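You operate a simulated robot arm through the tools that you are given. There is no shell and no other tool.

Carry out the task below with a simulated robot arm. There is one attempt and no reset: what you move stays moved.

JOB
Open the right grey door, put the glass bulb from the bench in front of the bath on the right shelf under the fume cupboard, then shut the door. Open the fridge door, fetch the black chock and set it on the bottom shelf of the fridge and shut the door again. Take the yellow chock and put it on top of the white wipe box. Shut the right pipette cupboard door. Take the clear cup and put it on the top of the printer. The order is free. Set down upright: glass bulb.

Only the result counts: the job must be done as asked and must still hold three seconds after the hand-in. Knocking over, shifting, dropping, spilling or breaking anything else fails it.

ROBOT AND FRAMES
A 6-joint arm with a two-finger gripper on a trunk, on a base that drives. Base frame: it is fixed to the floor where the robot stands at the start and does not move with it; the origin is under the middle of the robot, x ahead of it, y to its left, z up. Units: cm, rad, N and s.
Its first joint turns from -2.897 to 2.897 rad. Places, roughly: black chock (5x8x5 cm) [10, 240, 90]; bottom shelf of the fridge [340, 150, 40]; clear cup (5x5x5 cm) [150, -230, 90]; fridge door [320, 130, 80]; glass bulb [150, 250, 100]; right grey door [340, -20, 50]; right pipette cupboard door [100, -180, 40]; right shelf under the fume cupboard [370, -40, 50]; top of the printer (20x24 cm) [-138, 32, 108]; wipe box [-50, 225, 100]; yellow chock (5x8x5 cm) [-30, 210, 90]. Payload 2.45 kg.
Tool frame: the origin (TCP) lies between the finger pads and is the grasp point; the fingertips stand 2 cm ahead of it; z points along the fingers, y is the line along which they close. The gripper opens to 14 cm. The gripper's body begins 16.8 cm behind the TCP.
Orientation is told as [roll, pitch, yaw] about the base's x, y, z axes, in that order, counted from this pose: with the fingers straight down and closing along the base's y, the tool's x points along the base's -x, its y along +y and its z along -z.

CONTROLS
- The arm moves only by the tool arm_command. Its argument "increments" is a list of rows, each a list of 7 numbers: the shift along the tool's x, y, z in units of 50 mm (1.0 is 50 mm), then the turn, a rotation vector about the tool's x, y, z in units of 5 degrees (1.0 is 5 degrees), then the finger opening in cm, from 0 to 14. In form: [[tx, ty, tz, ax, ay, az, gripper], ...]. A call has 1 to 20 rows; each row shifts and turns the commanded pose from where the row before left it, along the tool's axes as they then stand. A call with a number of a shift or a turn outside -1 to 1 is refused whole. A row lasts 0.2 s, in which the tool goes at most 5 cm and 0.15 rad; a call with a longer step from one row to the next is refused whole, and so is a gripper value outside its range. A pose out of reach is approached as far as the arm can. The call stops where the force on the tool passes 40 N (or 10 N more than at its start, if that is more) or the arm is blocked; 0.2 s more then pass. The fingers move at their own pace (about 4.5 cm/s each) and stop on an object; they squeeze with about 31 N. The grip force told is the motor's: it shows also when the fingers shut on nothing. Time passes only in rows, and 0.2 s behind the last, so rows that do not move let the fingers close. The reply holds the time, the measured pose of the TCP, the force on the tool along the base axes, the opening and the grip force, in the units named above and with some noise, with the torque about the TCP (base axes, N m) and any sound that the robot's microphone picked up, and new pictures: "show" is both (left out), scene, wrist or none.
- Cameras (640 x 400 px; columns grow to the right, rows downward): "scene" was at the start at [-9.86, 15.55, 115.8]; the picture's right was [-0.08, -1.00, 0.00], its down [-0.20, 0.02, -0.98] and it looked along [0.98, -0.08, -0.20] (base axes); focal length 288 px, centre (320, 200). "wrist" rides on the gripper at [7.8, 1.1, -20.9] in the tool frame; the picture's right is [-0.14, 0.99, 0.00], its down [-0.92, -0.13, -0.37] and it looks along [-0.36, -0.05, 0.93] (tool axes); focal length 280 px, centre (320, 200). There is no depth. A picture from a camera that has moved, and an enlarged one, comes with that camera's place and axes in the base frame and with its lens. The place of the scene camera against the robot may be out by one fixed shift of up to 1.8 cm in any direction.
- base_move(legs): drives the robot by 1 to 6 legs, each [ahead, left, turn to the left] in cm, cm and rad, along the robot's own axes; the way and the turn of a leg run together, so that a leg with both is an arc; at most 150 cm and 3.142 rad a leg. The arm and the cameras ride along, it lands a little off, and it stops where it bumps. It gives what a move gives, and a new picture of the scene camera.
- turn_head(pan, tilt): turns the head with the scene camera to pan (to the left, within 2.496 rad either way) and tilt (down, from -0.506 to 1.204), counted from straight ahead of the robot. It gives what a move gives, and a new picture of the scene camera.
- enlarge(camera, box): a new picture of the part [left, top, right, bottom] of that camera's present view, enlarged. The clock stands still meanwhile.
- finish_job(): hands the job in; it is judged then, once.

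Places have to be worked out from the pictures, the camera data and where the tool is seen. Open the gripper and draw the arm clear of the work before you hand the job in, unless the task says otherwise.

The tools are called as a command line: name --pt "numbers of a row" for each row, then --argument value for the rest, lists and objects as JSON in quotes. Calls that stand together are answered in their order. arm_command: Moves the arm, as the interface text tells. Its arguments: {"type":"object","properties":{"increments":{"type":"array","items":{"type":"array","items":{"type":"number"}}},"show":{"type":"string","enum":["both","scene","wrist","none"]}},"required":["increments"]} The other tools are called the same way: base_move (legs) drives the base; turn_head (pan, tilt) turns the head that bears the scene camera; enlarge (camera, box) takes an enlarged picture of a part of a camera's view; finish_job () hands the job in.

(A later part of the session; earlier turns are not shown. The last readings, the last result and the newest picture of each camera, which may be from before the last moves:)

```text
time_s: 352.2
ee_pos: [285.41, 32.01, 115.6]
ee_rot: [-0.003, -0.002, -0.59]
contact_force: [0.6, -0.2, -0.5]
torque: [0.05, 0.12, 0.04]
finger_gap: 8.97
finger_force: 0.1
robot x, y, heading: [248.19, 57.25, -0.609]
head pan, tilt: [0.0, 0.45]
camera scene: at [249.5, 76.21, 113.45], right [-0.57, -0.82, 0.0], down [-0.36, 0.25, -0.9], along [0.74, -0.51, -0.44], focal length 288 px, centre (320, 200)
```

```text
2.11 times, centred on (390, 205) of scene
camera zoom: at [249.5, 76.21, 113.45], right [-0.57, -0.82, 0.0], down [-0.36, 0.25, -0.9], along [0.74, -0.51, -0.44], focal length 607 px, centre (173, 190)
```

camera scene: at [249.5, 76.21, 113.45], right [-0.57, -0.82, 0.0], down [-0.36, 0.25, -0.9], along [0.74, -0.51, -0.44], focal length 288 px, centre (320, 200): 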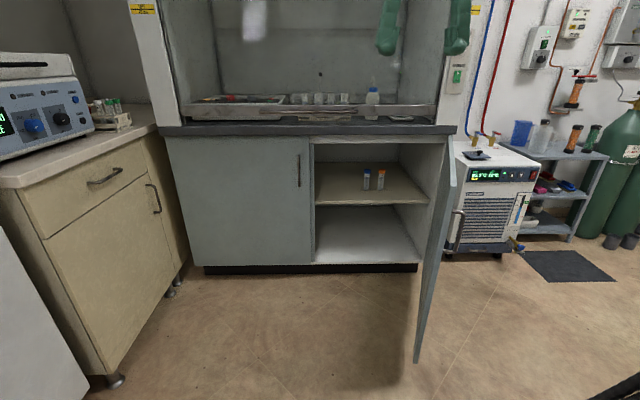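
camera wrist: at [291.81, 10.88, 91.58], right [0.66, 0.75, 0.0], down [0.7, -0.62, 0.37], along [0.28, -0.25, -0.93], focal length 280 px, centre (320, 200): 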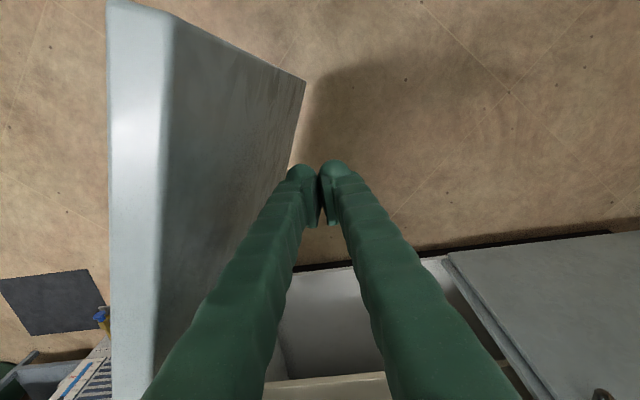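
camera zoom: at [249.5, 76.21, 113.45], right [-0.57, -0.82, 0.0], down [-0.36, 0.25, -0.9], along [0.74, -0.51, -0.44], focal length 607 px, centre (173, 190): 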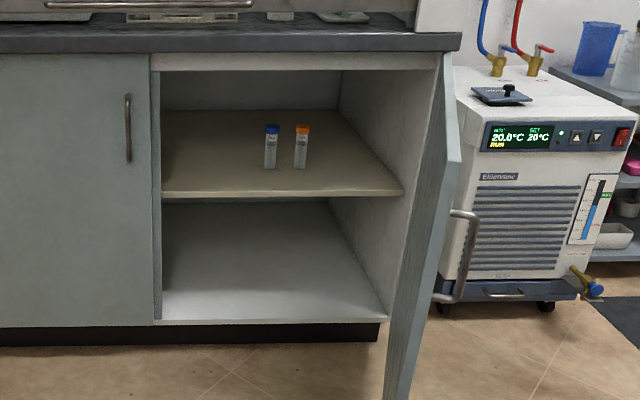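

Shelf surface is at z≈46.3, vials at about e2=166 and 174.5, so I will set the bulb at about e2=190. Now I turn and drive to the sink bench for the bulb.

base_move --legs '[[0, 0, 1.578], [0, 145, 0], [0, 40, 0]]'

turn_head --pan 0.0 --tilt 0.35

```text
time_s: 365.4
ee_pos: [117.06, 196.18, 115.7]
ee_rot: [-0.004, -0.003, 1.017]
contact_force: [0.8, 0.2, -0.8]
torque: [0.01, -0.02, -0.03]
finger_gap: 8.99
finger_force: 0.1
robot x, y, heading: [93.07, 157.68, 1.001]
head pan, tilt: [0.0, 0.45]
camera scene: at [72.72, 157.52, 113.45], right [0.84, -0.54, 0.0], down [-0.23, -0.37, -0.9], along [0.49, 0.76, -0.44], focal length 288 px, centre (320, 200)
```

scene: 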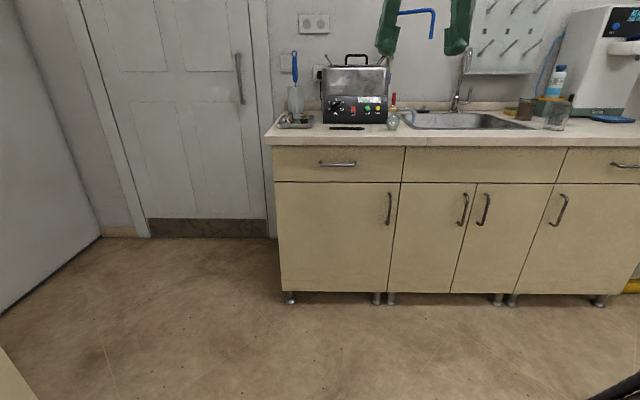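

```text
time_s: 366.1
ee_pos: [117.09, 196.12, 115.65]
ee_rot: [-0.002, -0.001, 1.018]
contact_force: [0.2, -0.1, 0.8]
torque: [0.02, 0.0, 0.01]
finger_gap: 9.0
finger_force: 0.1
robot x, y, heading: [93.05, 157.66, 1.007]
head pan, tilt: [0.0, 0.351]
camera scene: at [72.79, 157.62, 114.37], right [0.84, -0.54, 0.0], down [-0.19, -0.29, -0.94], along [0.51, 0.79, -0.34], focal length 288 px, centre (320, 200)
```

scene: 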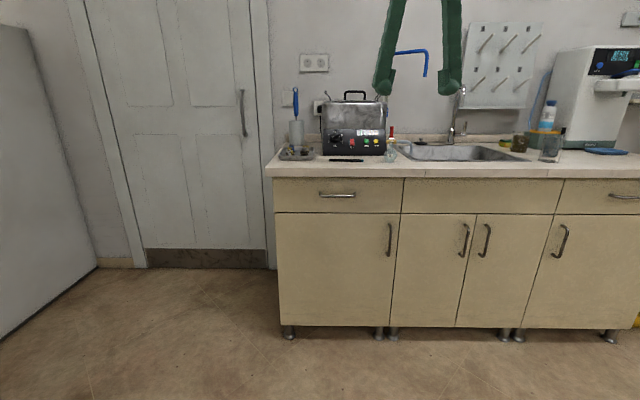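

I see the bulb at the bath's right front. I enlarge it.

enlarge --camera "scene" --box '[300, 80, 460, 180]'

```text
4.00 times, centred on (380, 130) of scene
camera zoom: at [72.79, 157.62, 114.37], right [0.84, -0.54, 0.0], down [-0.19, -0.29, -0.94], along [0.51, 0.79, -0.34], focal length 1153 px, centre (80, 480)
```

zoom: 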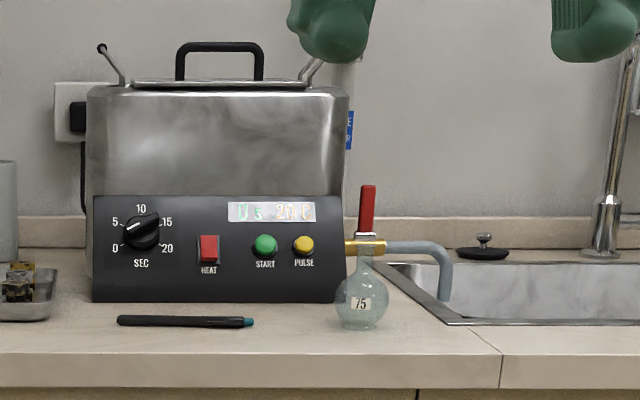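

The bulb is a small flat-bottomed round flask, about 5.8 cm wide and 8.5 cm tall, near (161,241). I drive closer and straighten the heading.

base_move --legs '[[17, -7, -0.025]]'

turn_head --pan -0.1 --tilt 0.5

enlarge --camera "scene" --box '[300, 80, 460, 180]'

```text
time_s: 367.6
ee_pos: [133.16, 205.86, 115.8]
ee_rot: [-0.004, -0.001, 0.993]
contact_force: [-0.3, 0.6, 0.6]
torque: [0.0, 0.01, 0.01]
finger_gap: 9.01
finger_force: 0.0
robot x, y, heading: [108.06, 167.51, 0.977]
head pan, tilt: [0.0, 0.351]
camera scene: at [87.98, 168.44, 114.37], right [0.83, -0.56, 0.0], down [-0.19, -0.28, -0.94], along [0.53, 0.78, -0.34], focal length 288 px, centre (320, 200)
```

scene: 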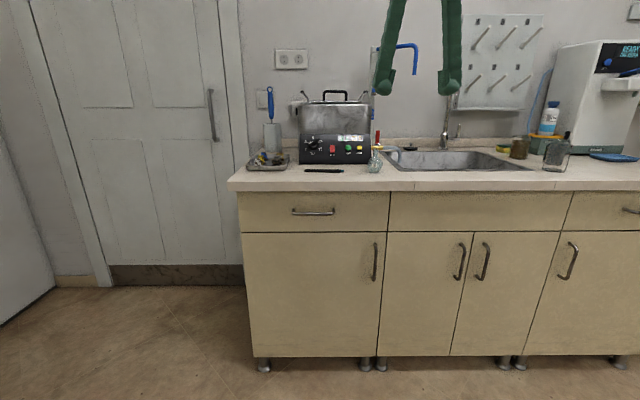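

```text
time_s: 368.3
ee_pos: [133.12, 205.83, 115.78]
ee_rot: [-0.005, -0.001, 0.994]
contact_force: [0.2, -0.7, -0.9]
torque: [0.02, -0.02, 0.01]
finger_gap: 8.97
finger_force: 0.0
robot x, y, heading: [108.33, 168.11, 0.974]
head pan, tilt: [-0.099, 0.499]
camera scene: at [88.58, 167.72, 113.01], right [0.77, -0.64, 0.0], down [-0.31, -0.37, -0.88], along [0.56, 0.68, -0.48], focal length 288 px, centre (320, 200)
```

scene: 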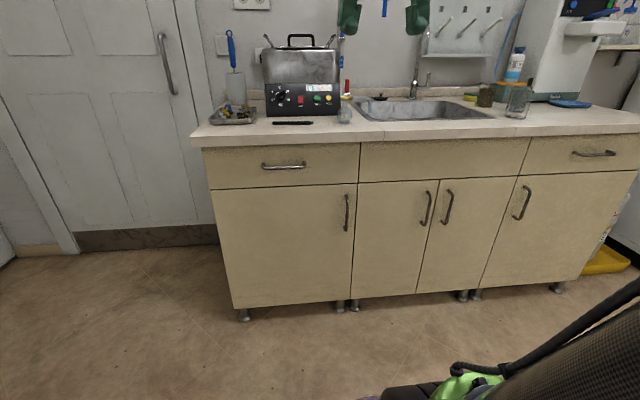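

```text
4.00 times, centred on (380, 130) of scene
camera zoom: at [88.58, 167.72, 113.01], right [0.77, -0.64, 0.0], down [-0.31, -0.37, -0.88], along [0.56, 0.68, -0.48], focal length 1153 px, centre (80, 480)
```

zoom: 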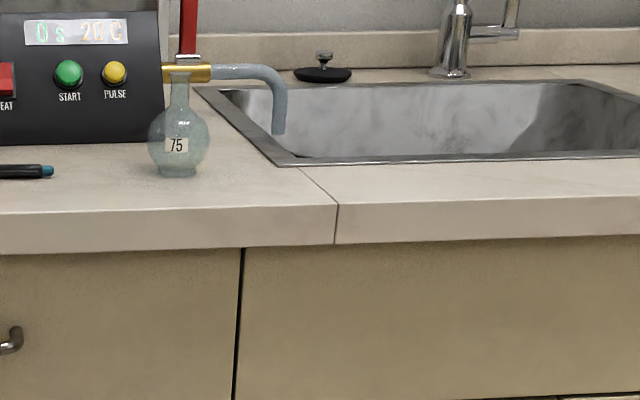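

The bulb stands at about (161.5,242), 91 cm ahead. I reach out to 75 cm and tilt the fingers 60° forward.

arm_command --pt "-1 0 0 0 0 0 10" --pt "-1 0 0 0 0 0 10" --pt "-1 0 0 0 0 0 10" --pt "-1 0 0 0 0 0 10" --pt "-1 0 0 0 0 0 10" --pt "-1 0 0 0 0 0 10" --pt "0 -0.6 0 0 0 0 10" --show "none"

arm_command --pt "0 0 0 0 -1 0 10" --pt "0 0 0 0 -1 0 10" --pt "0 0 0 0 -1 0 10" --pt "0 0 0 0 -1 0 10" --pt "0 0 0 0 -1 0 10" --pt "0 0 0 0 -1 0 10" --pt "0 0 0 0 -1 0 10" --pt "0 0 0 0 -1 0 10" --pt "0 0 0 0 -1 0 10" --pt "0 0 0 0 -1 0 10" --pt "0 0 0 0 -1 0 10" --pt "0 0 0 0 -1 0 10" --show "none"

arm_command --pt "0.75 0 0.433 0 0 0 10" --pt "0.75 0 0.433 0 0 0 10" --pt "0.75 0 0.433 0 0 0 10" --pt "0.75 0 0.433 0 0 0 10" --pt "0 0 0 0 0 0 10" --show "both"

```text
time_s: 369.9
ee_pos: [151.85, 229.35, 115.73]
ee_rot: [-0.004, -0.002, 0.995]
contact_force: [-0.1, 0.6, 0.5]
torque: [0.0, 0.0, -0.03]
finger_gap: 10.0
finger_force: 0.0
robot x, y, heading: [108.23, 168.37, 0.979]
head pan, tilt: [-0.099, 0.499]
```

```text
time_s: 372.5
ee_pos: [152.08, 229.32, 115.79]
ee_rot: [-0.008, -1.05, 1.0]
contact_force: [0.7, -0.5, 0.1]
torque: [-0.01, 0.03, 0.02]
finger_gap: 10.0
finger_force: 0.0
robot x, y, heading: [108.14, 167.84, 0.98]
head pan, tilt: [-0.099, 0.499]
```

```text
time_s: 373.7
ee_pos: [152.05, 229.27, 98.28]
ee_rot: [-0.008, -1.048, 1.001]
contact_force: [0.2, 0.8, 0.0]
torque: [-0.02, 0.0, 0.02]
finger_gap: 9.94
finger_force: 0.1
robot x, y, heading: [108.47, 168.07, 0.973]
head pan, tilt: [-0.099, 0.499]
camera scene: at [88.58, 167.72, 113.0], right [0.77, -0.64, 0.0], down [-0.31, -0.37, -0.88], along [0.56, 0.68, -0.48], focal length 288 px, centre (320, 200)
camera wrist: at [138.98, 211.42, 101.94], right [-0.79, 0.6, 0.12], down [0.18, 0.05, 0.98], along [0.58, 0.8, -0.15], focal length 280 px, centre (320, 200)
```

scene: 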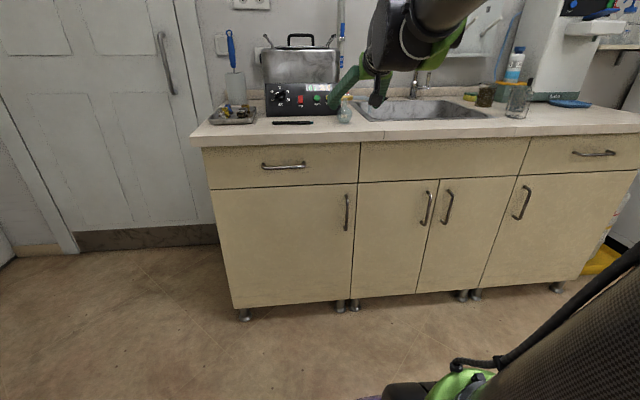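
wrist: 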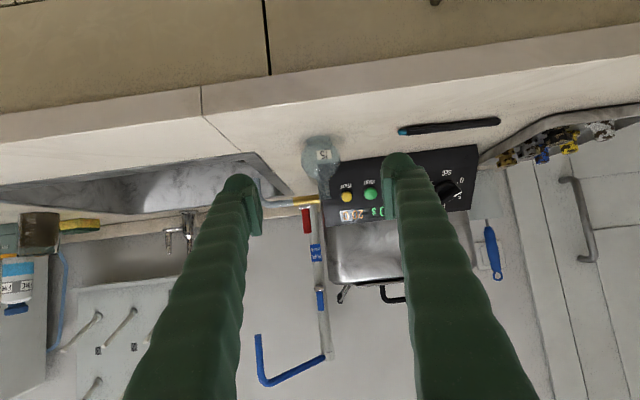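

The bulb is centred between the fingers, about 15 cm ahead. I go down to z≈91.5 and half way ahead, then check.

arm_command --pt "0.589 0 0.34 0 0 0 10" --pt "0.58 0 0.335 0 0 0 10" --pt "-0.3675 0 0.6365 0 0 0 10" --pt "-0.3675 0 0.6365 0 0 0 10" --pt "0 0 0 0 0 0 10" --show "wrist"

```text
time_s: 374.9
ee_pos: [155.99, 235.64, 91.64]
ee_rot: [-0.007, -1.049, 1.0]
contact_force: [-0.3, -0.7, 0.3]
torque: [0.0, 0.01, -0.04]
finger_gap: 10.0
finger_force: 0.1
robot x, y, heading: [107.86, 167.91, 0.973]
head pan, tilt: [-0.099, 0.499]
camera wrist: at [142.93, 217.72, 95.23], right [-0.79, 0.6, 0.12], down [0.18, 0.05, 0.98], along [0.58, 0.8, -0.15], focal length 280 px, centre (320, 200)
```

wrist: 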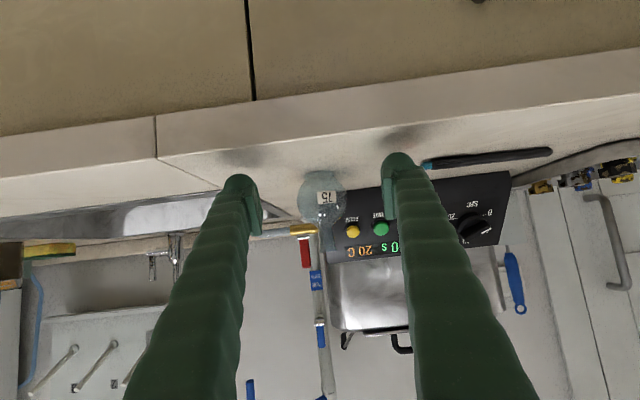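

About 8 cm more to the bulb's middle. I move on and close the fingers gently.

arm_command --pt "-0.4 0 0.693 0 0 0 10" --pt "-0.4 0 0.693 0 0 0 10" --pt "0 0 0 0 0 0 10" --show "wrist"

```text
time_s: 375.7
ee_pos: [160.4, 242.27, 91.61]
ee_rot: [-0.007, -1.049, 1.001]
contact_force: [0.0, 0.4, -0.1]
torque: [-0.02, 0.0, -0.03]
finger_gap: 10.0
finger_force: 0.0
robot x, y, heading: [107.66, 168.11, 0.973]
head pan, tilt: [-0.099, 0.499]
camera wrist: at [147.45, 224.34, 95.24], right [-0.79, 0.6, 0.12], down [0.18, 0.05, 0.98], along [0.58, 0.8, -0.15], focal length 280 px, centre (320, 200)
```

wrist: 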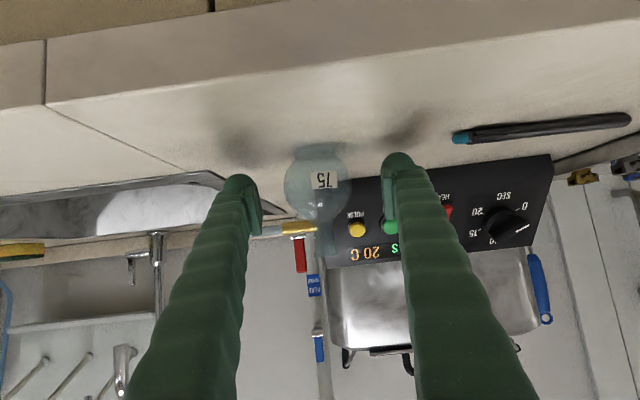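

The bulb's middle is less than 1 cm ahead and slightly lower. I make this small correction and close.

arm_command --pt "-0.011 0 0.178 0 0 0 10" --pt "0 0 0 0 0 0 8.5" --pt "0 0 0 0 0 0 7.2" --pt "0 0 0 0 0 0 6.2" --pt "0 0 0 0 0 0 5.4" --pt "0 0 0 0 0 0 4.8" --pt "0 0 0 0 0 0 4.5" --pt "0 0 0 0 0 0 4.5" --show "wrist"

```text
time_s: 377.5
ee_pos: [160.91, 242.83, 91.16]
ee_rot: [-0.006, -1.049, 0.999]
contact_force: [-0.1, -0.3, 0.3]
torque: [0.0, -0.01, 0.01]
finger_gap: 5.27
finger_force: 24.8
robot x, y, heading: [108.07, 167.64, 0.974]
head pan, tilt: [-0.099, 0.499]
camera wrist: at [147.84, 224.96, 94.86], right [-0.79, 0.6, 0.12], down [0.18, 0.05, 0.98], along [0.58, 0.8, -0.15], focal length 280 px, centre (320, 200)
```

wrist: 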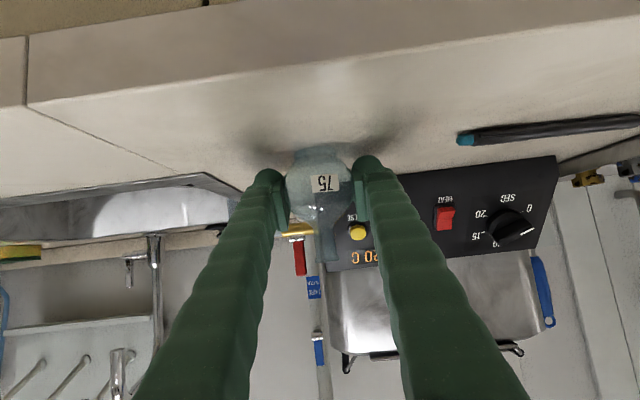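

Gripped at 5.3 cm. I tighten a little and lift straight up a few centimetres.

arm_command --pt "0 0 0 0 0 0 3.8" --pt "0 0 0 0 0 0 3.8" --pt "-0.17 0 -0.1 0 0 0 3.8" --pt "-0.35 0 -0.2 0 0 0 3.8" --pt "-0.35 0 -0.2 0 0 0 3.8" --pt "0 0 0 0 0 0 3.8" --show "both"

```text
time_s: 378.9
ee_pos: [160.87, 242.78, 96.3]
ee_rot: [-0.008, -1.048, 1.001]
contact_force: [0.6, 0.1, -0.8]
torque: [0.02, 0.03, 0.01]
finger_gap: 5.3
finger_force: 24.3
robot x, y, heading: [107.9, 167.91, 0.976]
head pan, tilt: [-0.099, 0.499]
camera scene: at [88.59, 167.73, 113.01], right [0.77, -0.64, 0.0], down [-0.31, -0.37, -0.88], along [0.56, 0.68, -0.48], focal length 288 px, centre (320, 200)
camera wrist: at [147.79, 224.97, 99.94], right [-0.79, 0.6, 0.12], down [0.18, 0.05, 0.98], along [0.58, 0.8, -0.15], focal length 280 px, centre (320, 200)
```

scene: 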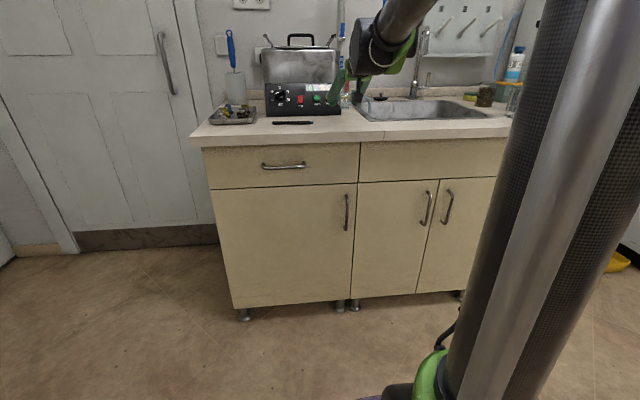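
wrist: 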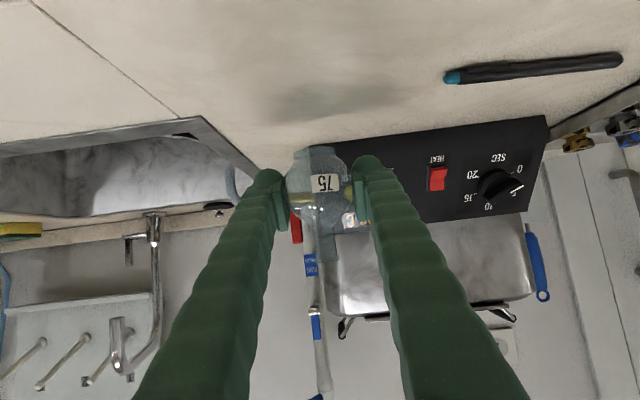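

The bulb hangs well in the grip. I lift it higher, draw it back from the bench, then turn and drive towards the hood.

arm_command --pt "-0.69 0 -0.4 0 0 0 3.8" --pt "-0.69 0 -0.4 0 0 0 3.8" --pt "0.35 0 -0.606 0 0 0 3.8" --pt "0.35 0 -0.606 0 0 0 3.8" --pt "0.35 0 -0.606 0 0 0 3.8" --pt "0.35 0 -0.606 0 0 0 3.8" --pt "-0.69 0 -0.4 0 0 0 3.8" --pt "-0.69 0 -0.4 0 0 0 3.8" --pt "-0.5 0 -0.29 0 0 0 3.8" --pt "0 0 0 0 0 0 3.8" --show "wrist"

base_move --legs '[[-6, 0, 0], [0, 0, -1.571], [150, 0, 0]]'

turn_head --pan 0.0 --tilt 0.4

```text
time_s: 381.1
ee_pos: [153.17, 231.24, 115.27]
ee_rot: [-0.007, -1.049, 1.0]
contact_force: [-1.1, 0.1, -0.6]
torque: [0.0, -0.01, -0.02]
finger_gap: 5.25
finger_force: 24.7
robot x, y, heading: [108.2, 167.91, 0.976]
head pan, tilt: [-0.099, 0.499]
camera wrist: at [140.09, 213.27, 118.84], right [-0.79, 0.6, 0.12], down [0.18, 0.05, 0.98], along [0.58, 0.8, -0.15], focal length 280 px, centre (320, 200)
```

wrist: 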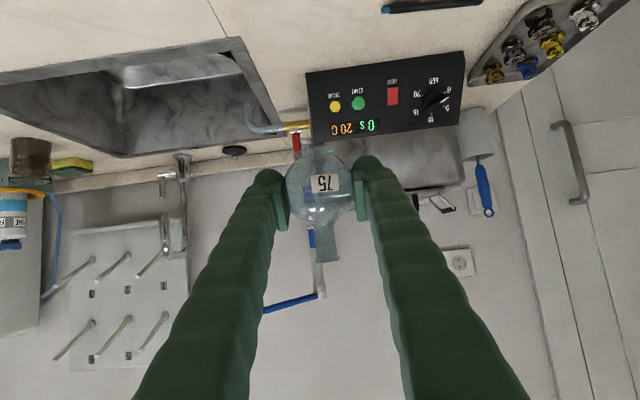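

```text
time_s: 392.8
ee_pos: [288.64, 31.64, 115.16]
ee_rot: [-0.007, -1.048, -0.595]
contact_force: [-0.2, -0.7, -0.7]
torque: [0.0, 0.0, 0.01]
finger_gap: 5.24
finger_force: 25.4
robot x, y, heading: [226.65, 78.16, -0.62]
head pan, tilt: [-0.099, 0.499]
camera scene: at [227.93, 96.35, 113.0], right [-0.66, -0.75, 0.0], down [-0.36, 0.31, -0.88], along [0.66, -0.58, -0.48], focal length 288 px, centre (320, 200)
```

scene: 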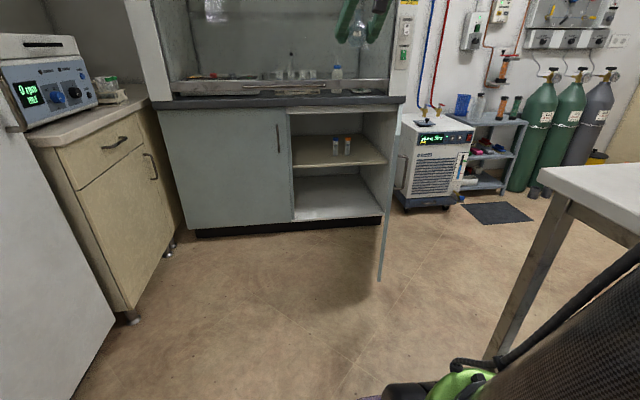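

```text
time_s: 393.5
ee_pos: [288.64, 31.66, 115.28]
ee_rot: [-0.006, -1.047, -0.596]
contact_force: [-0.2, 0.3, -0.5]
torque: [0.0, -0.02, 0.01]
finger_gap: 5.25
finger_force: 24.7
robot x, y, heading: [226.33, 78.32, -0.616]
head pan, tilt: [0.0, 0.4]
camera scene: at [228.62, 96.97, 113.92], right [-0.58, -0.82, 0.0], down [-0.32, 0.23, -0.92], along [0.75, -0.53, -0.39], focal length 288 px, centre (320, 200)
```

scene: 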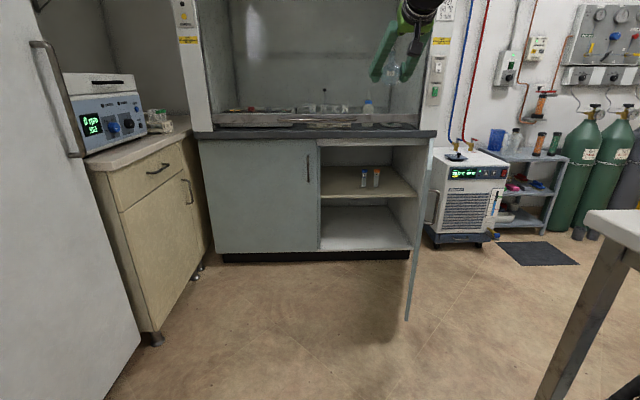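

The open compartment is straight ahead. I drive 45 cm closer and lower the bulb in front of it to the shelf's height range.

base_move --legs '[[45, 2, 0.018]]'

arm_command --pt "0.75 0 0.433 0 0 0 3.8" --pt "0.75 0 0.433 0 0 0 3.8" --pt "0.75 0 0.433 0 0 0 3.8" --pt "0.75 0 0.433 0 0 0 3.8" --pt "0.75 0 0.433 0 0 0 3.8" --pt "0.75 0 0.433 0 0 0 3.8" --pt "0.75 0 0.433 0 0 0 3.8" --pt "0.75 0 0.433 0 0 0 3.8" --pt "0.75 0 0.433 0 0 0 3.8" --pt "0.75 0 0.433 0 0 0 3.8" --pt "0.75 0 0.433 0 0 0 3.8" --pt "0.75 0 0.433 0 0 0 3.8" --pt "0.6 0 0.346 0 0 0 3.8" --pt "0 0 0 0 0 0 3.8" --show "both"

```text
time_s: 396.2
ee_pos: [327.58, 8.48, 115.28]
ee_rot: [-0.007, -1.049, -0.58]
contact_force: [-0.1, 1.3, 0.2]
torque: [0.01, -0.01, 0.01]
finger_gap: 5.27
finger_force: 25.4
robot x, y, heading: [264.22, 54.06, -0.604]
head pan, tilt: [0.0, 0.4]
camera scene: at [266.44, 72.82, 113.92], right [-0.57, -0.82, 0.0], down [-0.32, 0.22, -0.92], along [0.76, -0.52, -0.39], focal length 288 px, centre (320, 200)
```

scene: 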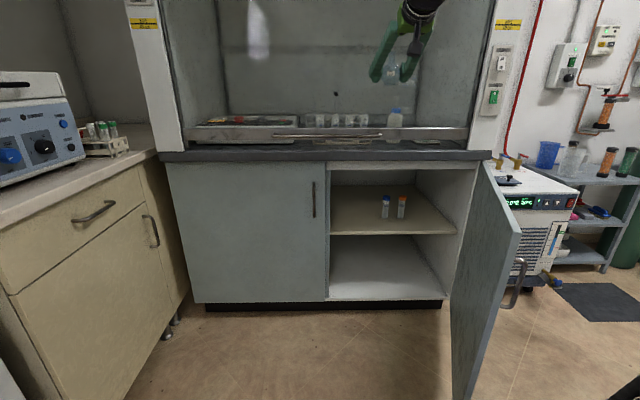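

```text
time_s: 399.2
ee_pos: [327.61, 8.29, 59.81]
ee_rot: [-0.006, -1.047, -0.579]
contact_force: [-0.4, -0.4, 0.0]
torque: [-0.04, 0.03, 0.02]
finger_gap: 5.26
finger_force: 25.2
robot x, y, heading: [265.04, 54.22, -0.604]
head pan, tilt: [0.0, 0.4]
camera scene: at [266.45, 72.81, 113.92], right [-0.57, -0.82, 0.0], down [-0.32, 0.22, -0.92], along [0.76, -0.52, -0.39], focal length 288 px, centre (320, 200)
camera wrist: at [309.69, 21.33, 63.4], right [0.6, 0.79, 0.12], down [0.05, -0.18, 0.98], along [0.8, -0.59, -0.15], focal length 280 px, centre (320, 200)
```

scene: 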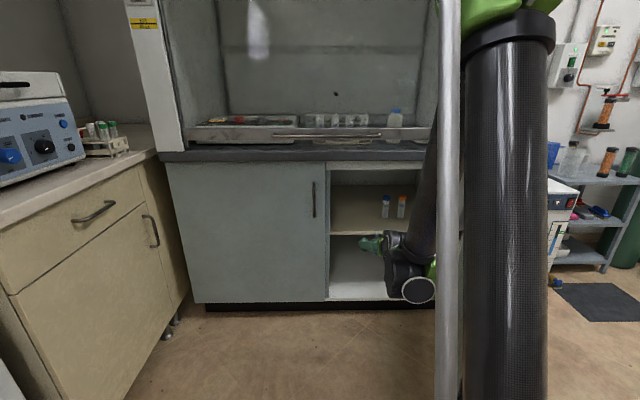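
wrist: 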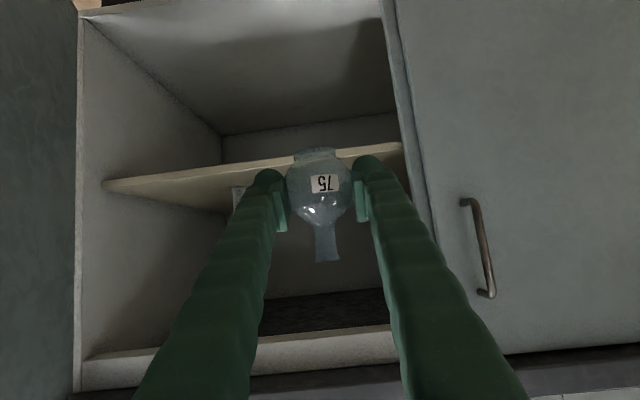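

The shelf edge triangulates to e1≈299.5, z≈46.3, and the bulb is in line at e2=190. I drive 16 cm ahead.

base_move --legs '[[16, 0, 0]]'

enlarge --camera "wrist" --box '[0, 0, 640, 400]'

```text
time_s: 400.6
ee_pos: [340.8, -0.86, 59.83]
ee_rot: [-0.007, -1.049, -0.579]
contact_force: [-0.1, -0.6, -0.1]
torque: [-0.06, 0.0, 0.0]
finger_gap: 5.26
finger_force: 25.3
robot x, y, heading: [278.32, 44.82, -0.608]
head pan, tilt: [0.0, 0.4]
camera scene: at [279.7, 63.72, 113.92], right [-0.57, -0.82, 0.0], down [-0.32, 0.22, -0.92], along [0.76, -0.52, -0.39], focal length 288 px, centre (320, 200)
```

scene: 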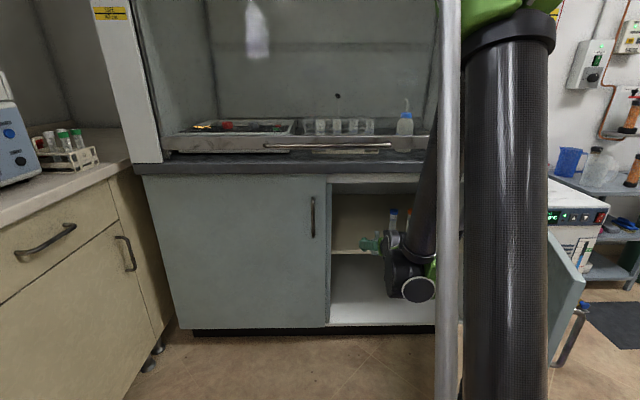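

```text
1.00 times, centred on (320, 200) of wrist (not enlarged: the box is as wide or as high as the picture)
camera zoom: at [322.92, 12.2, 63.43], right [0.6, 0.79, 0.12], down [0.05, -0.18, 0.98], along [0.8, -0.59, -0.15], focal length 280 px, centre (320, 200)
```

zoom: 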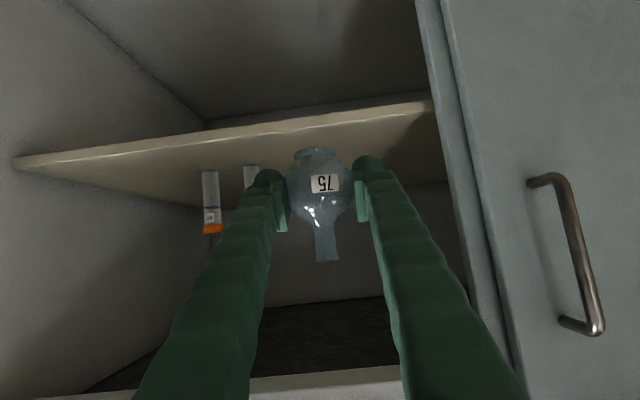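

Vials stay well clear on the right. I reach in 29 cm while sinking 7 cm.

arm_command --pt "-0.247 0 0.827 0 0 0 3.8" --pt "-0.247 0 0.827 0 0 0 3.8" --pt "-0.247 0 0.827 0 0 0 3.8" --pt "-0.247 0 0.827 0 0 0 3.8" --pt "-0.247 0 0.827 0 0 0 3.8" --pt "-0.247 0 0.827 0 0 0 3.8" --pt "-0.247 0 0.827 0 0 0 3.8" --pt "0 0 0 0 0 0 3.8" --show "both"

```text
time_s: 402.4
ee_pos: [365.2, -17.03, 52.9]
ee_rot: [-0.006, -1.05, -0.58]
contact_force: [-0.3, 0.1, -0.6]
torque: [-0.01, -0.04, 0.03]
finger_gap: 5.27
finger_force: 25.1
robot x, y, heading: [278.1, 44.8, -0.601]
head pan, tilt: [0.0, 0.4]
camera scene: at [279.71, 63.72, 113.92], right [-0.57, -0.82, 0.0], down [-0.32, 0.22, -0.92], along [0.76, -0.52, -0.39], focal length 288 px, centre (320, 200)
camera wrist: at [347.37, -4.01, 56.46], right [0.6, 0.79, 0.12], down [0.05, -0.18, 0.98], along [0.8, -0.59, -0.15], focal length 280 px, centre (320, 200)
```

scene: 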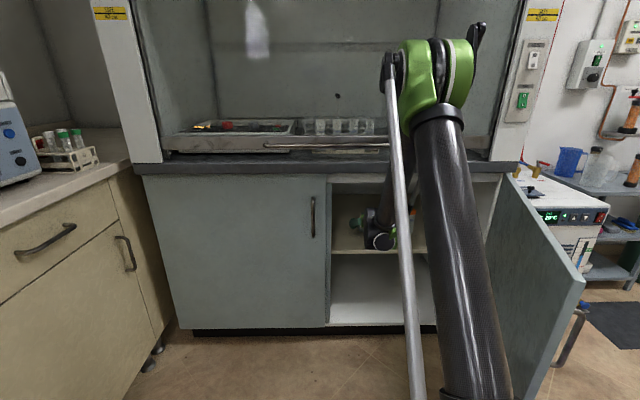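
wrist: 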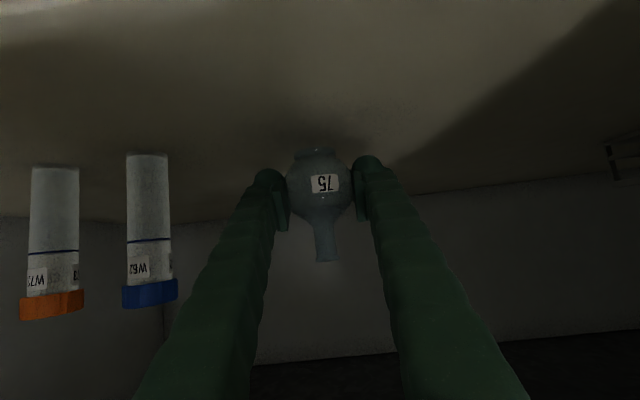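

The bulb hovers about 3 cm over the shelf, well left of the vials. I lower it in small steps.

arm_command --pt "0.17 0 0.1 0 0 0 3.8" --pt "0.17 0 0.1 0 0 0 3.8" --pt "0 0 0 0 0 0 3.8" --show "none"

arm_command --pt "0.06 0 0.035 0 0 0 3.8" --pt "0 0 0 0 0 0 3.8" --show "none"

arm_command --pt "0.06 0 0.035 0 0 0 3.8" --pt "0 0 0 0 0 0 3.8" --show "none"

arm_command --pt "0.06 0 0.035 0 0 0 3.8" --pt "0 0 0 0 0 0 3.8" --show "wrist"

```text
time_s: 403.2
ee_pos: [365.25, -16.96, 50.97]
ee_rot: [-0.006, -1.05, -0.579]
contact_force: [4.2, -3.8, 28.0]
torque: [-0.05, -0.19, 0.03]
finger_gap: 5.24
finger_force: 25.3
robot x, y, heading: [278.45, 44.98, -0.605]
head pan, tilt: [0.0, 0.4]
```

```text
time_s: 403.9
ee_pos: [365.22, -17.15, 50.74]
ee_rot: [-0.006, -1.05, -0.579]
contact_force: [1.3, 0.2, 28.6]
torque: [0.12, -0.07, -0.01]
finger_gap: 5.33
finger_force: 25.2
robot x, y, heading: [278.04, 44.8, -0.607]
head pan, tilt: [0.0, 0.4]
```

```text
time_s: 404.4
ee_pos: [365.32, -17.07, 50.34]
ee_rot: [-0.006, -1.051, -0.58]
contact_force: [-0.2, 2.0, 29.5]
torque: [0.11, -0.05, -0.02]
finger_gap: 5.29
finger_force: 24.9
robot x, y, heading: [278.01, 44.9, -0.602]
head pan, tilt: [0.0, 0.4]
```

```text
time_s: 404.9
ee_pos: [365.11, -17.16, 50.15]
ee_rot: [-0.006, -1.052, -0.582]
contact_force: [-4.0, 3.9, 25.0]
torque: [0.36, -0.03, 0.05]
finger_gap: 5.34
finger_force: 25.2
robot x, y, heading: [278.16, 44.99, -0.601]
head pan, tilt: [0.0, 0.4]
stopped in row 2: the force on the tool passed its limit at 46 N (the readings are from after the stop); the commanded pose is now the measured one
camera wrist: at [347.37, -3.99, 53.72], right [0.6, 0.79, 0.12], down [0.04, -0.18, 0.98], along [0.8, -0.59, -0.14], focal length 280 px, centre (320, 200)
```

wrist: 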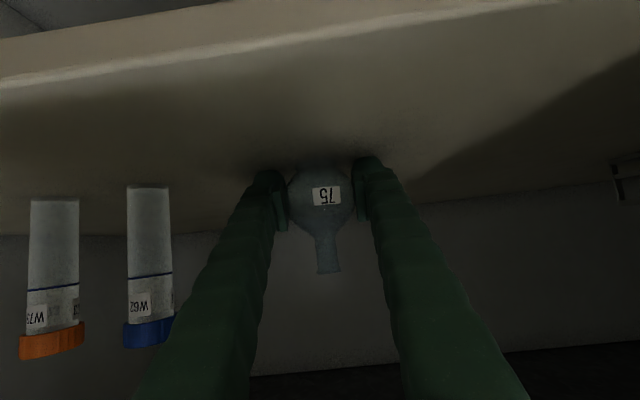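

The bulb stands on the shelf (contact from z≈51). I ease the downward load off and open the fingers slowly.

arm_command --pt "-0.043 0 -0.025 0 0 0 3.8" --pt "0 0 0 0 0 0 3.8" --show "none"

```text
time_s: 405.5
ee_pos: [365.18, -17.02, 50.16]
ee_rot: [-0.006, -1.049, -0.582]
contact_force: [-2.4, 2.0, 4.2]
torque: [0.09, -0.06, 0.03]
finger_gap: 5.33
finger_force: 24.7
robot x, y, heading: [277.71, 44.69, -0.6]
head pan, tilt: [0.0, 0.4]
```

The load is down to 4 N. Now I open slowly.

arm_command --pt "0 0 0 0 0 0 5.2" --pt "0 0 0 0 0 0 5.6" --pt "0 0 0 0 0 0 6.2" --pt "0 0 0 0 0 0 7" --pt "0 0 0 0 0 0 8" --pt "0 0 0 0 0 0 9.5" --pt "0 0 0 0 0 0 10" --show "wrist"

```text
time_s: 407.1
ee_pos: [365.26, -16.99, 50.16]
ee_rot: [-0.005, -1.05, -0.581]
contact_force: [0.2, 0.4, 0.9]
torque: [-0.01, -0.02, -0.03]
finger_gap: 9.98
finger_force: 0.0
robot x, y, heading: [278.29, 45.08, -0.602]
head pan, tilt: [0.0, 0.4]
camera wrist: at [347.42, -4.04, 53.8], right [0.6, 0.79, 0.12], down [0.05, -0.18, 0.98], along [0.8, -0.59, -0.15], focal length 280 px, centre (320, 200)
```

wrist: 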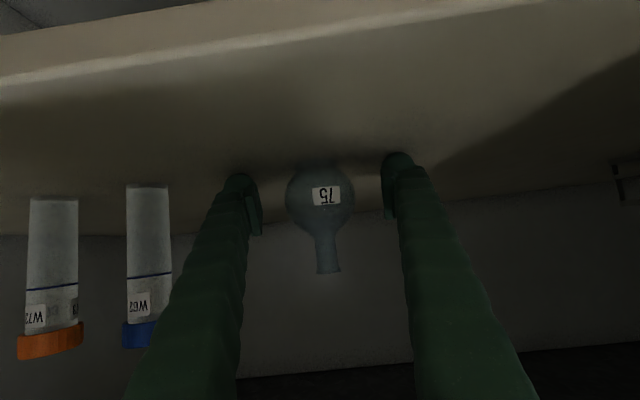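

The bulb stands upright and free. I withdraw straight back, then rise slightly.

arm_command --pt "0.3 0 -0.52 0 0 0 10" --pt "0.44 0 -0.76 0 0 0 10" --pt "0.44 0 -0.76 0 0 0 10" --pt "0.27 0 -0.86 0 0 0 10" --pt "0.1 0 -0.92 0 0 0 10" --pt "0.1 0 -0.92 0 0 0 10" --pt "0 0 0 0 0 0 10" --show "both"

```text
time_s: 408.7
ee_pos: [345.1, -3.78, 55.99]
ee_rot: [-0.005, -1.046, -0.582]
contact_force: [-0.1, 0.3, -0.5]
torque: [0.01, 0.02, -0.01]
finger_gap: 10.01
finger_force: 0.0
out of reach, approached as far as the arm can: row 6
robot x, y, heading: [277.95, 45.19, -0.602]
head pan, tilt: [0.0, 0.4]
camera scene: at [279.7, 63.73, 113.92], right [-0.57, -0.82, 0.0], down [-0.32, 0.22, -0.92], along [0.76, -0.52, -0.39], focal length 288 px, centre (320, 200)
camera wrist: at [327.22, 9.22, 59.45], right [0.6, 0.79, 0.12], down [0.05, -0.18, 0.98], along [0.79, -0.59, -0.15], focal length 280 px, centre (320, 200)
```

scene: 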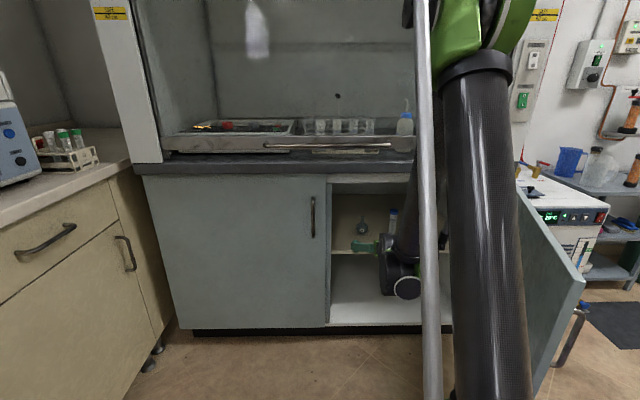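
wrist: 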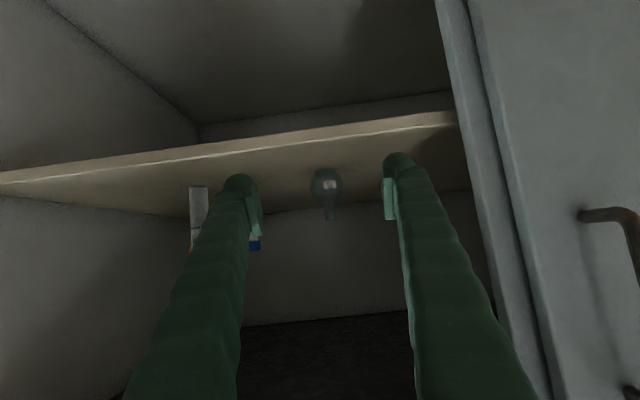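

The bulb stands well on the shelf. I back off, raise the arm and turn the tool down again.

base_move --legs '[[-14, 0, 0.01]]'

arm_command --pt "-0.75 0 -0.433 0 0 0 10" --pt "-0.75 0 -0.433 0 0 0 10" --pt "-0.75 0 -0.433 0 0 0 8" --pt "-0.75 0 -0.433 0 0 0 6" --pt "-0.75 0 -0.433 0 0 0 4" --pt "-0.75 0 -0.433 0 0 0 2" --pt "-0.75 0 -0.433 0 0 0 0" --pt "-0.75 0 -0.433 0 0 0 0" --pt "-0.75 0 -0.433 0 0 0 0" --pt "-0.75 0 -0.433 0 0 0 0" --pt "-0.75 0 -0.433 0 0 0 0" --pt "-0.75 0 -0.433 0 0 0 0" --show "none"

arm_command --pt "0 0 0 0 1 0 0" --pt "0 0 0 0 1 0 0" --pt "0 0 0 0 1 0 0" --pt "0 0 0 0 1 0 0" --pt "0 0 0 0 1 0 0" --pt "0 0 0 0 1 0 0" --pt "0 0 0 0 1 0 0" --pt "0 0 0 0 1 0 0" --pt "0 0 0 0 1 0 0" --pt "0 0 0 0 1 0 0" --pt "0 0 0 0 1 0 0" --pt "0 0 0 0 1 0 0" --show "both"

enlarge --camera "scene" --box '[290, 150, 510, 330]'

```text
time_s: 410.0
ee_pos: [333.89, 4.68, 55.82]
ee_rot: [-0.005, -1.047, -0.573]
contact_force: [0.1, -0.2, -0.4]
torque: [0.03, -0.01, 0.03]
finger_gap: 10.0
finger_force: 0.0
robot x, y, heading: [266.27, 52.95, -0.596]
head pan, tilt: [0.0, 0.4]
camera scene: at [267.83, 71.7, 113.92], right [-0.56, -0.83, 0.0], down [-0.32, 0.22, -0.92], along [0.76, -0.51, -0.39], focal length 288 px, centre (320, 200)
```

scene: 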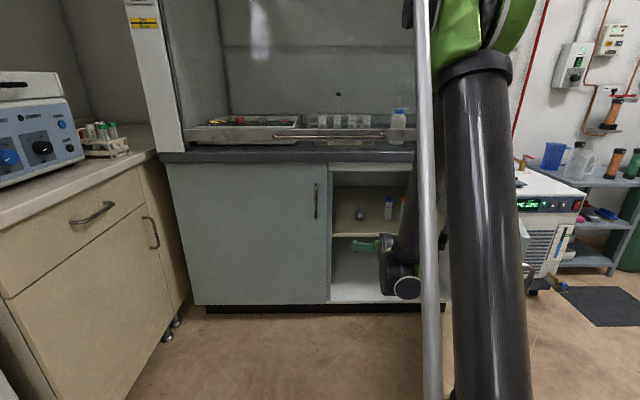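

```text
time_s: 412.6
ee_pos: [333.95, 4.8, 107.65]
ee_rot: [-0.005, -1.047, -0.573]
contact_force: [-0.1, 0.3, 0.6]
torque: [0.02, 0.03, 0.03]
finger_gap: 0.0
finger_force: 29.7
robot x, y, heading: [266.35, 53.27, -0.592]
head pan, tilt: [0.0, 0.4]
```

```text
time_s: 415.2
ee_pos: [334.0, 4.82, 107.75]
ee_rot: [-0.004, 0.003, -0.575]
contact_force: [-0.8, -0.2, -0.3]
torque: [-0.05, -0.08, 0.0]
finger_gap: 0.0
finger_force: 29.4
robot x, y, heading: [265.96, 53.41, -0.595]
head pan, tilt: [0.0, 0.4]
camera scene: at [267.81, 71.71, 113.92], right [-0.56, -0.83, 0.0], down [-0.32, 0.22, -0.92], along [0.76, -0.51, -0.39], focal length 288 px, centre (320, 200)
camera wrist: at [327.87, 9.99, 128.59], right [0.66, 0.76, 0.0], down [0.7, -0.61, 0.37], along [0.28, -0.24, -0.93], focal length 280 px, centre (320, 200)
```

scene: 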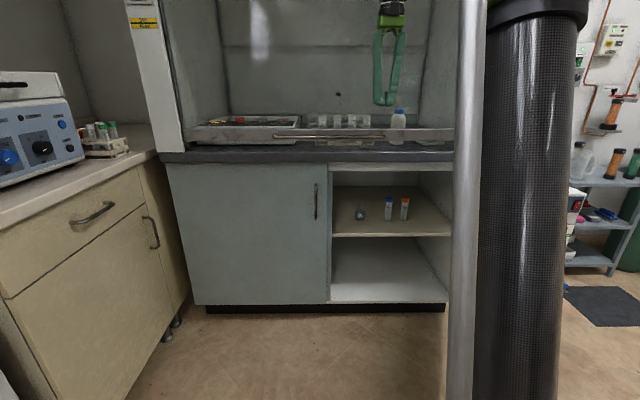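
wrist: 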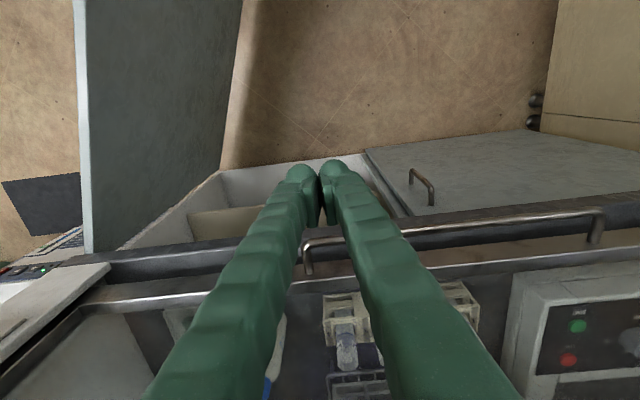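

```text
2.22 times, centred on (400, 240) of scene
camera zoom: at [267.81, 71.71, 113.92], right [-0.56, -0.83, 0.0], down [-0.32, 0.22, -0.92], along [0.76, -0.51, -0.39], focal length 640 px, centre (142, 111)
```

zoom: 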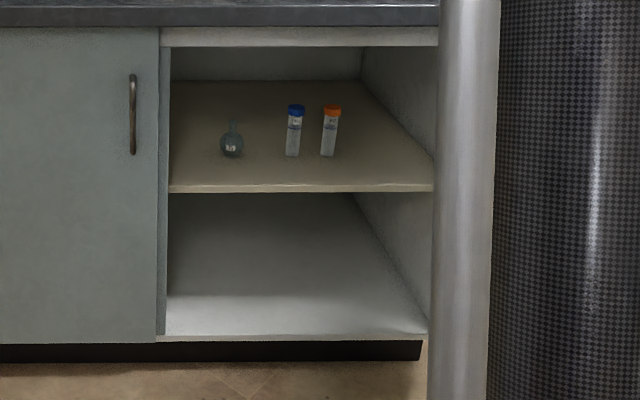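

The bulb and the vials stand in order. The grey door's top edge shows it about 67° open; I carry the tool over the door to its outer side and lower it there.

arm_command --pt "0.874 0 0 0 0 0 0" --pt "0.874 0 0 0 0 0 0" --pt "0.874 0 0 0 0 0 0" --pt "0.874 0 0 0 0 0 0" --pt "0.874 0 0 0 0 0 0" --pt "0.874 0 0 0 0 0 0" --pt "0 -0.95 0 0 0 0 0" --pt "0 -0.95 0 0 0 0 0" --pt "0 -0.95 0 0 0 0 0" --pt "0 -0.95 0 0 0 0 0" --pt "0 -0.95 0 0 0 0 0" --pt "0 -0.95 0 0 0 0 0" --pt "0 -0.95 0 0 0 0 0" --pt "0 -0.95 0 0 0 0 0" --pt "0 -0.95 0 0 0 0 0" --pt "0 0 0 0 0 0 0" --show "both"

turn_head --pan -0.55 --tilt 0.5

```text
time_s: 418.6
ee_pos: [288.74, -16.65, 107.98]
ee_rot: [-0.002, -0.002, -0.577]
contact_force: [0.2, 0.2, -0.2]
torque: [0.01, 0.02, 0.0]
finger_gap: 0.01
finger_force: 29.8
robot x, y, heading: [266.24, 52.52, -0.597]
head pan, tilt: [0.0, 0.4]
camera scene: at [267.82, 71.7, 113.92], right [-0.56, -0.83, 0.0], down [-0.32, 0.22, -0.92], along [0.76, -0.51, -0.39], focal length 288 px, centre (320, 200)
camera wrist: at [282.56, -11.53, 128.82], right [0.66, 0.76, 0.0], down [0.7, -0.61, 0.37], along [0.28, -0.24, -0.93], focal length 280 px, centre (320, 200)
```

scene: 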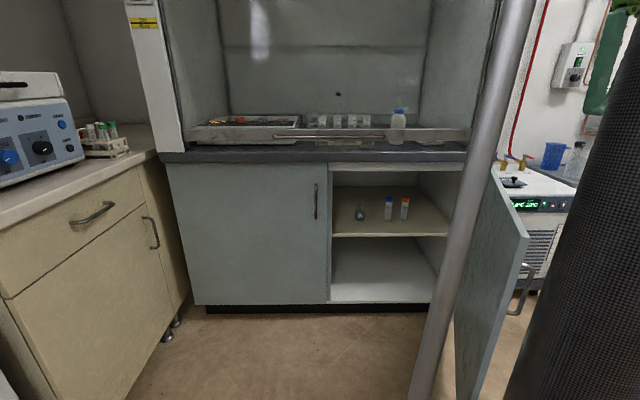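
wrist: 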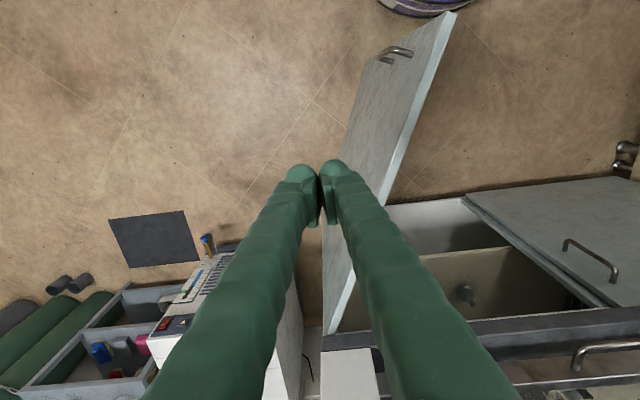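

```text
time_s: 419.6
ee_pos: [288.62, -16.66, 108.01]
ee_rot: [-0.003, -0.001, -0.578]
contact_force: [-0.6, -0.2, -0.3]
torque: [0.0, 0.01, 0.01]
finger_gap: 0.03
finger_force: 29.1
robot x, y, heading: [266.6, 53.14, -0.596]
head pan, tilt: [-0.55, 0.499]
camera scene: at [263.92, 68.59, 113.01], right [-0.91, -0.42, 0.0], down [-0.2, 0.44, -0.88], along [0.37, -0.8, -0.48], focal length 288 px, centre (320, 200)
```

scene: 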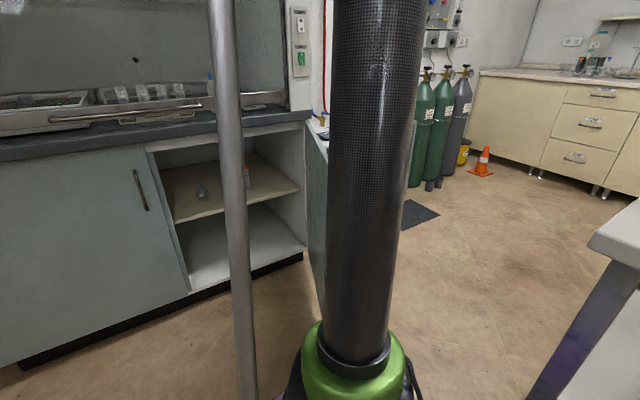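

The overhead view shows the door from about (289,145) to (233,168) in room axes with my tool clear on its outer side. I lower the tool and press the door left.

arm_command --pt "0 0 1 0 0 0 0" --pt "0 0 1 0 0 0 0" --pt "0 0 1 0 0 0 0" --pt "0 0 1 0 0 0 0" --pt "0 0 1 0 0 0 0" --pt "0 0 1 0 0 0 0" --pt "0 0 1 0 0 0 0" --pt "0 0 0.9 0 0 0 0" --pt "0 0.396 0 0 0 0 0" --pt "0 0.396 0 0 0 0 0" --pt "0 0.396 0 0 0 0 0" --pt "0 0.396 0 0 0 0 0" --pt "0 0.396 0 0 0 0 0" --pt "0 0 0 0 0 0 0" --show "wrist"

```text
time_s: 422.6
ee_pos: [293.99, -8.47, 68.51]
ee_rot: [-0.003, 0.001, -0.577]
contact_force: [0.2, 0.9, 0.8]
torque: [0.0, -0.01, 0.0]
finger_gap: 0.01
finger_force: 29.5
robot x, y, heading: [266.3, 52.96, -0.597]
head pan, tilt: [-0.55, 0.499]
camera wrist: at [287.97, -3.33, 89.29], right [0.66, 0.76, 0.0], down [0.7, -0.61, 0.37], along [0.28, -0.24, -0.93], focal length 280 px, centre (320, 200)
```

wrist: 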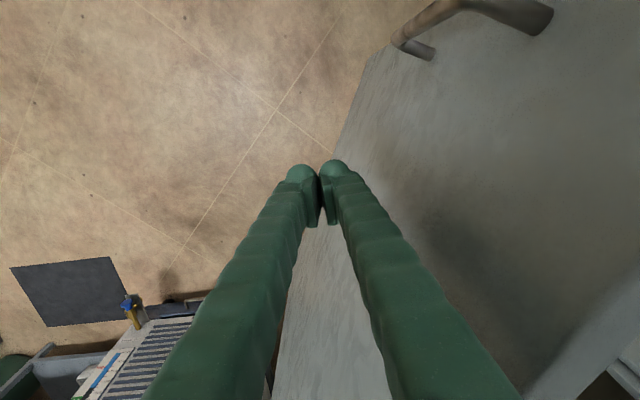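

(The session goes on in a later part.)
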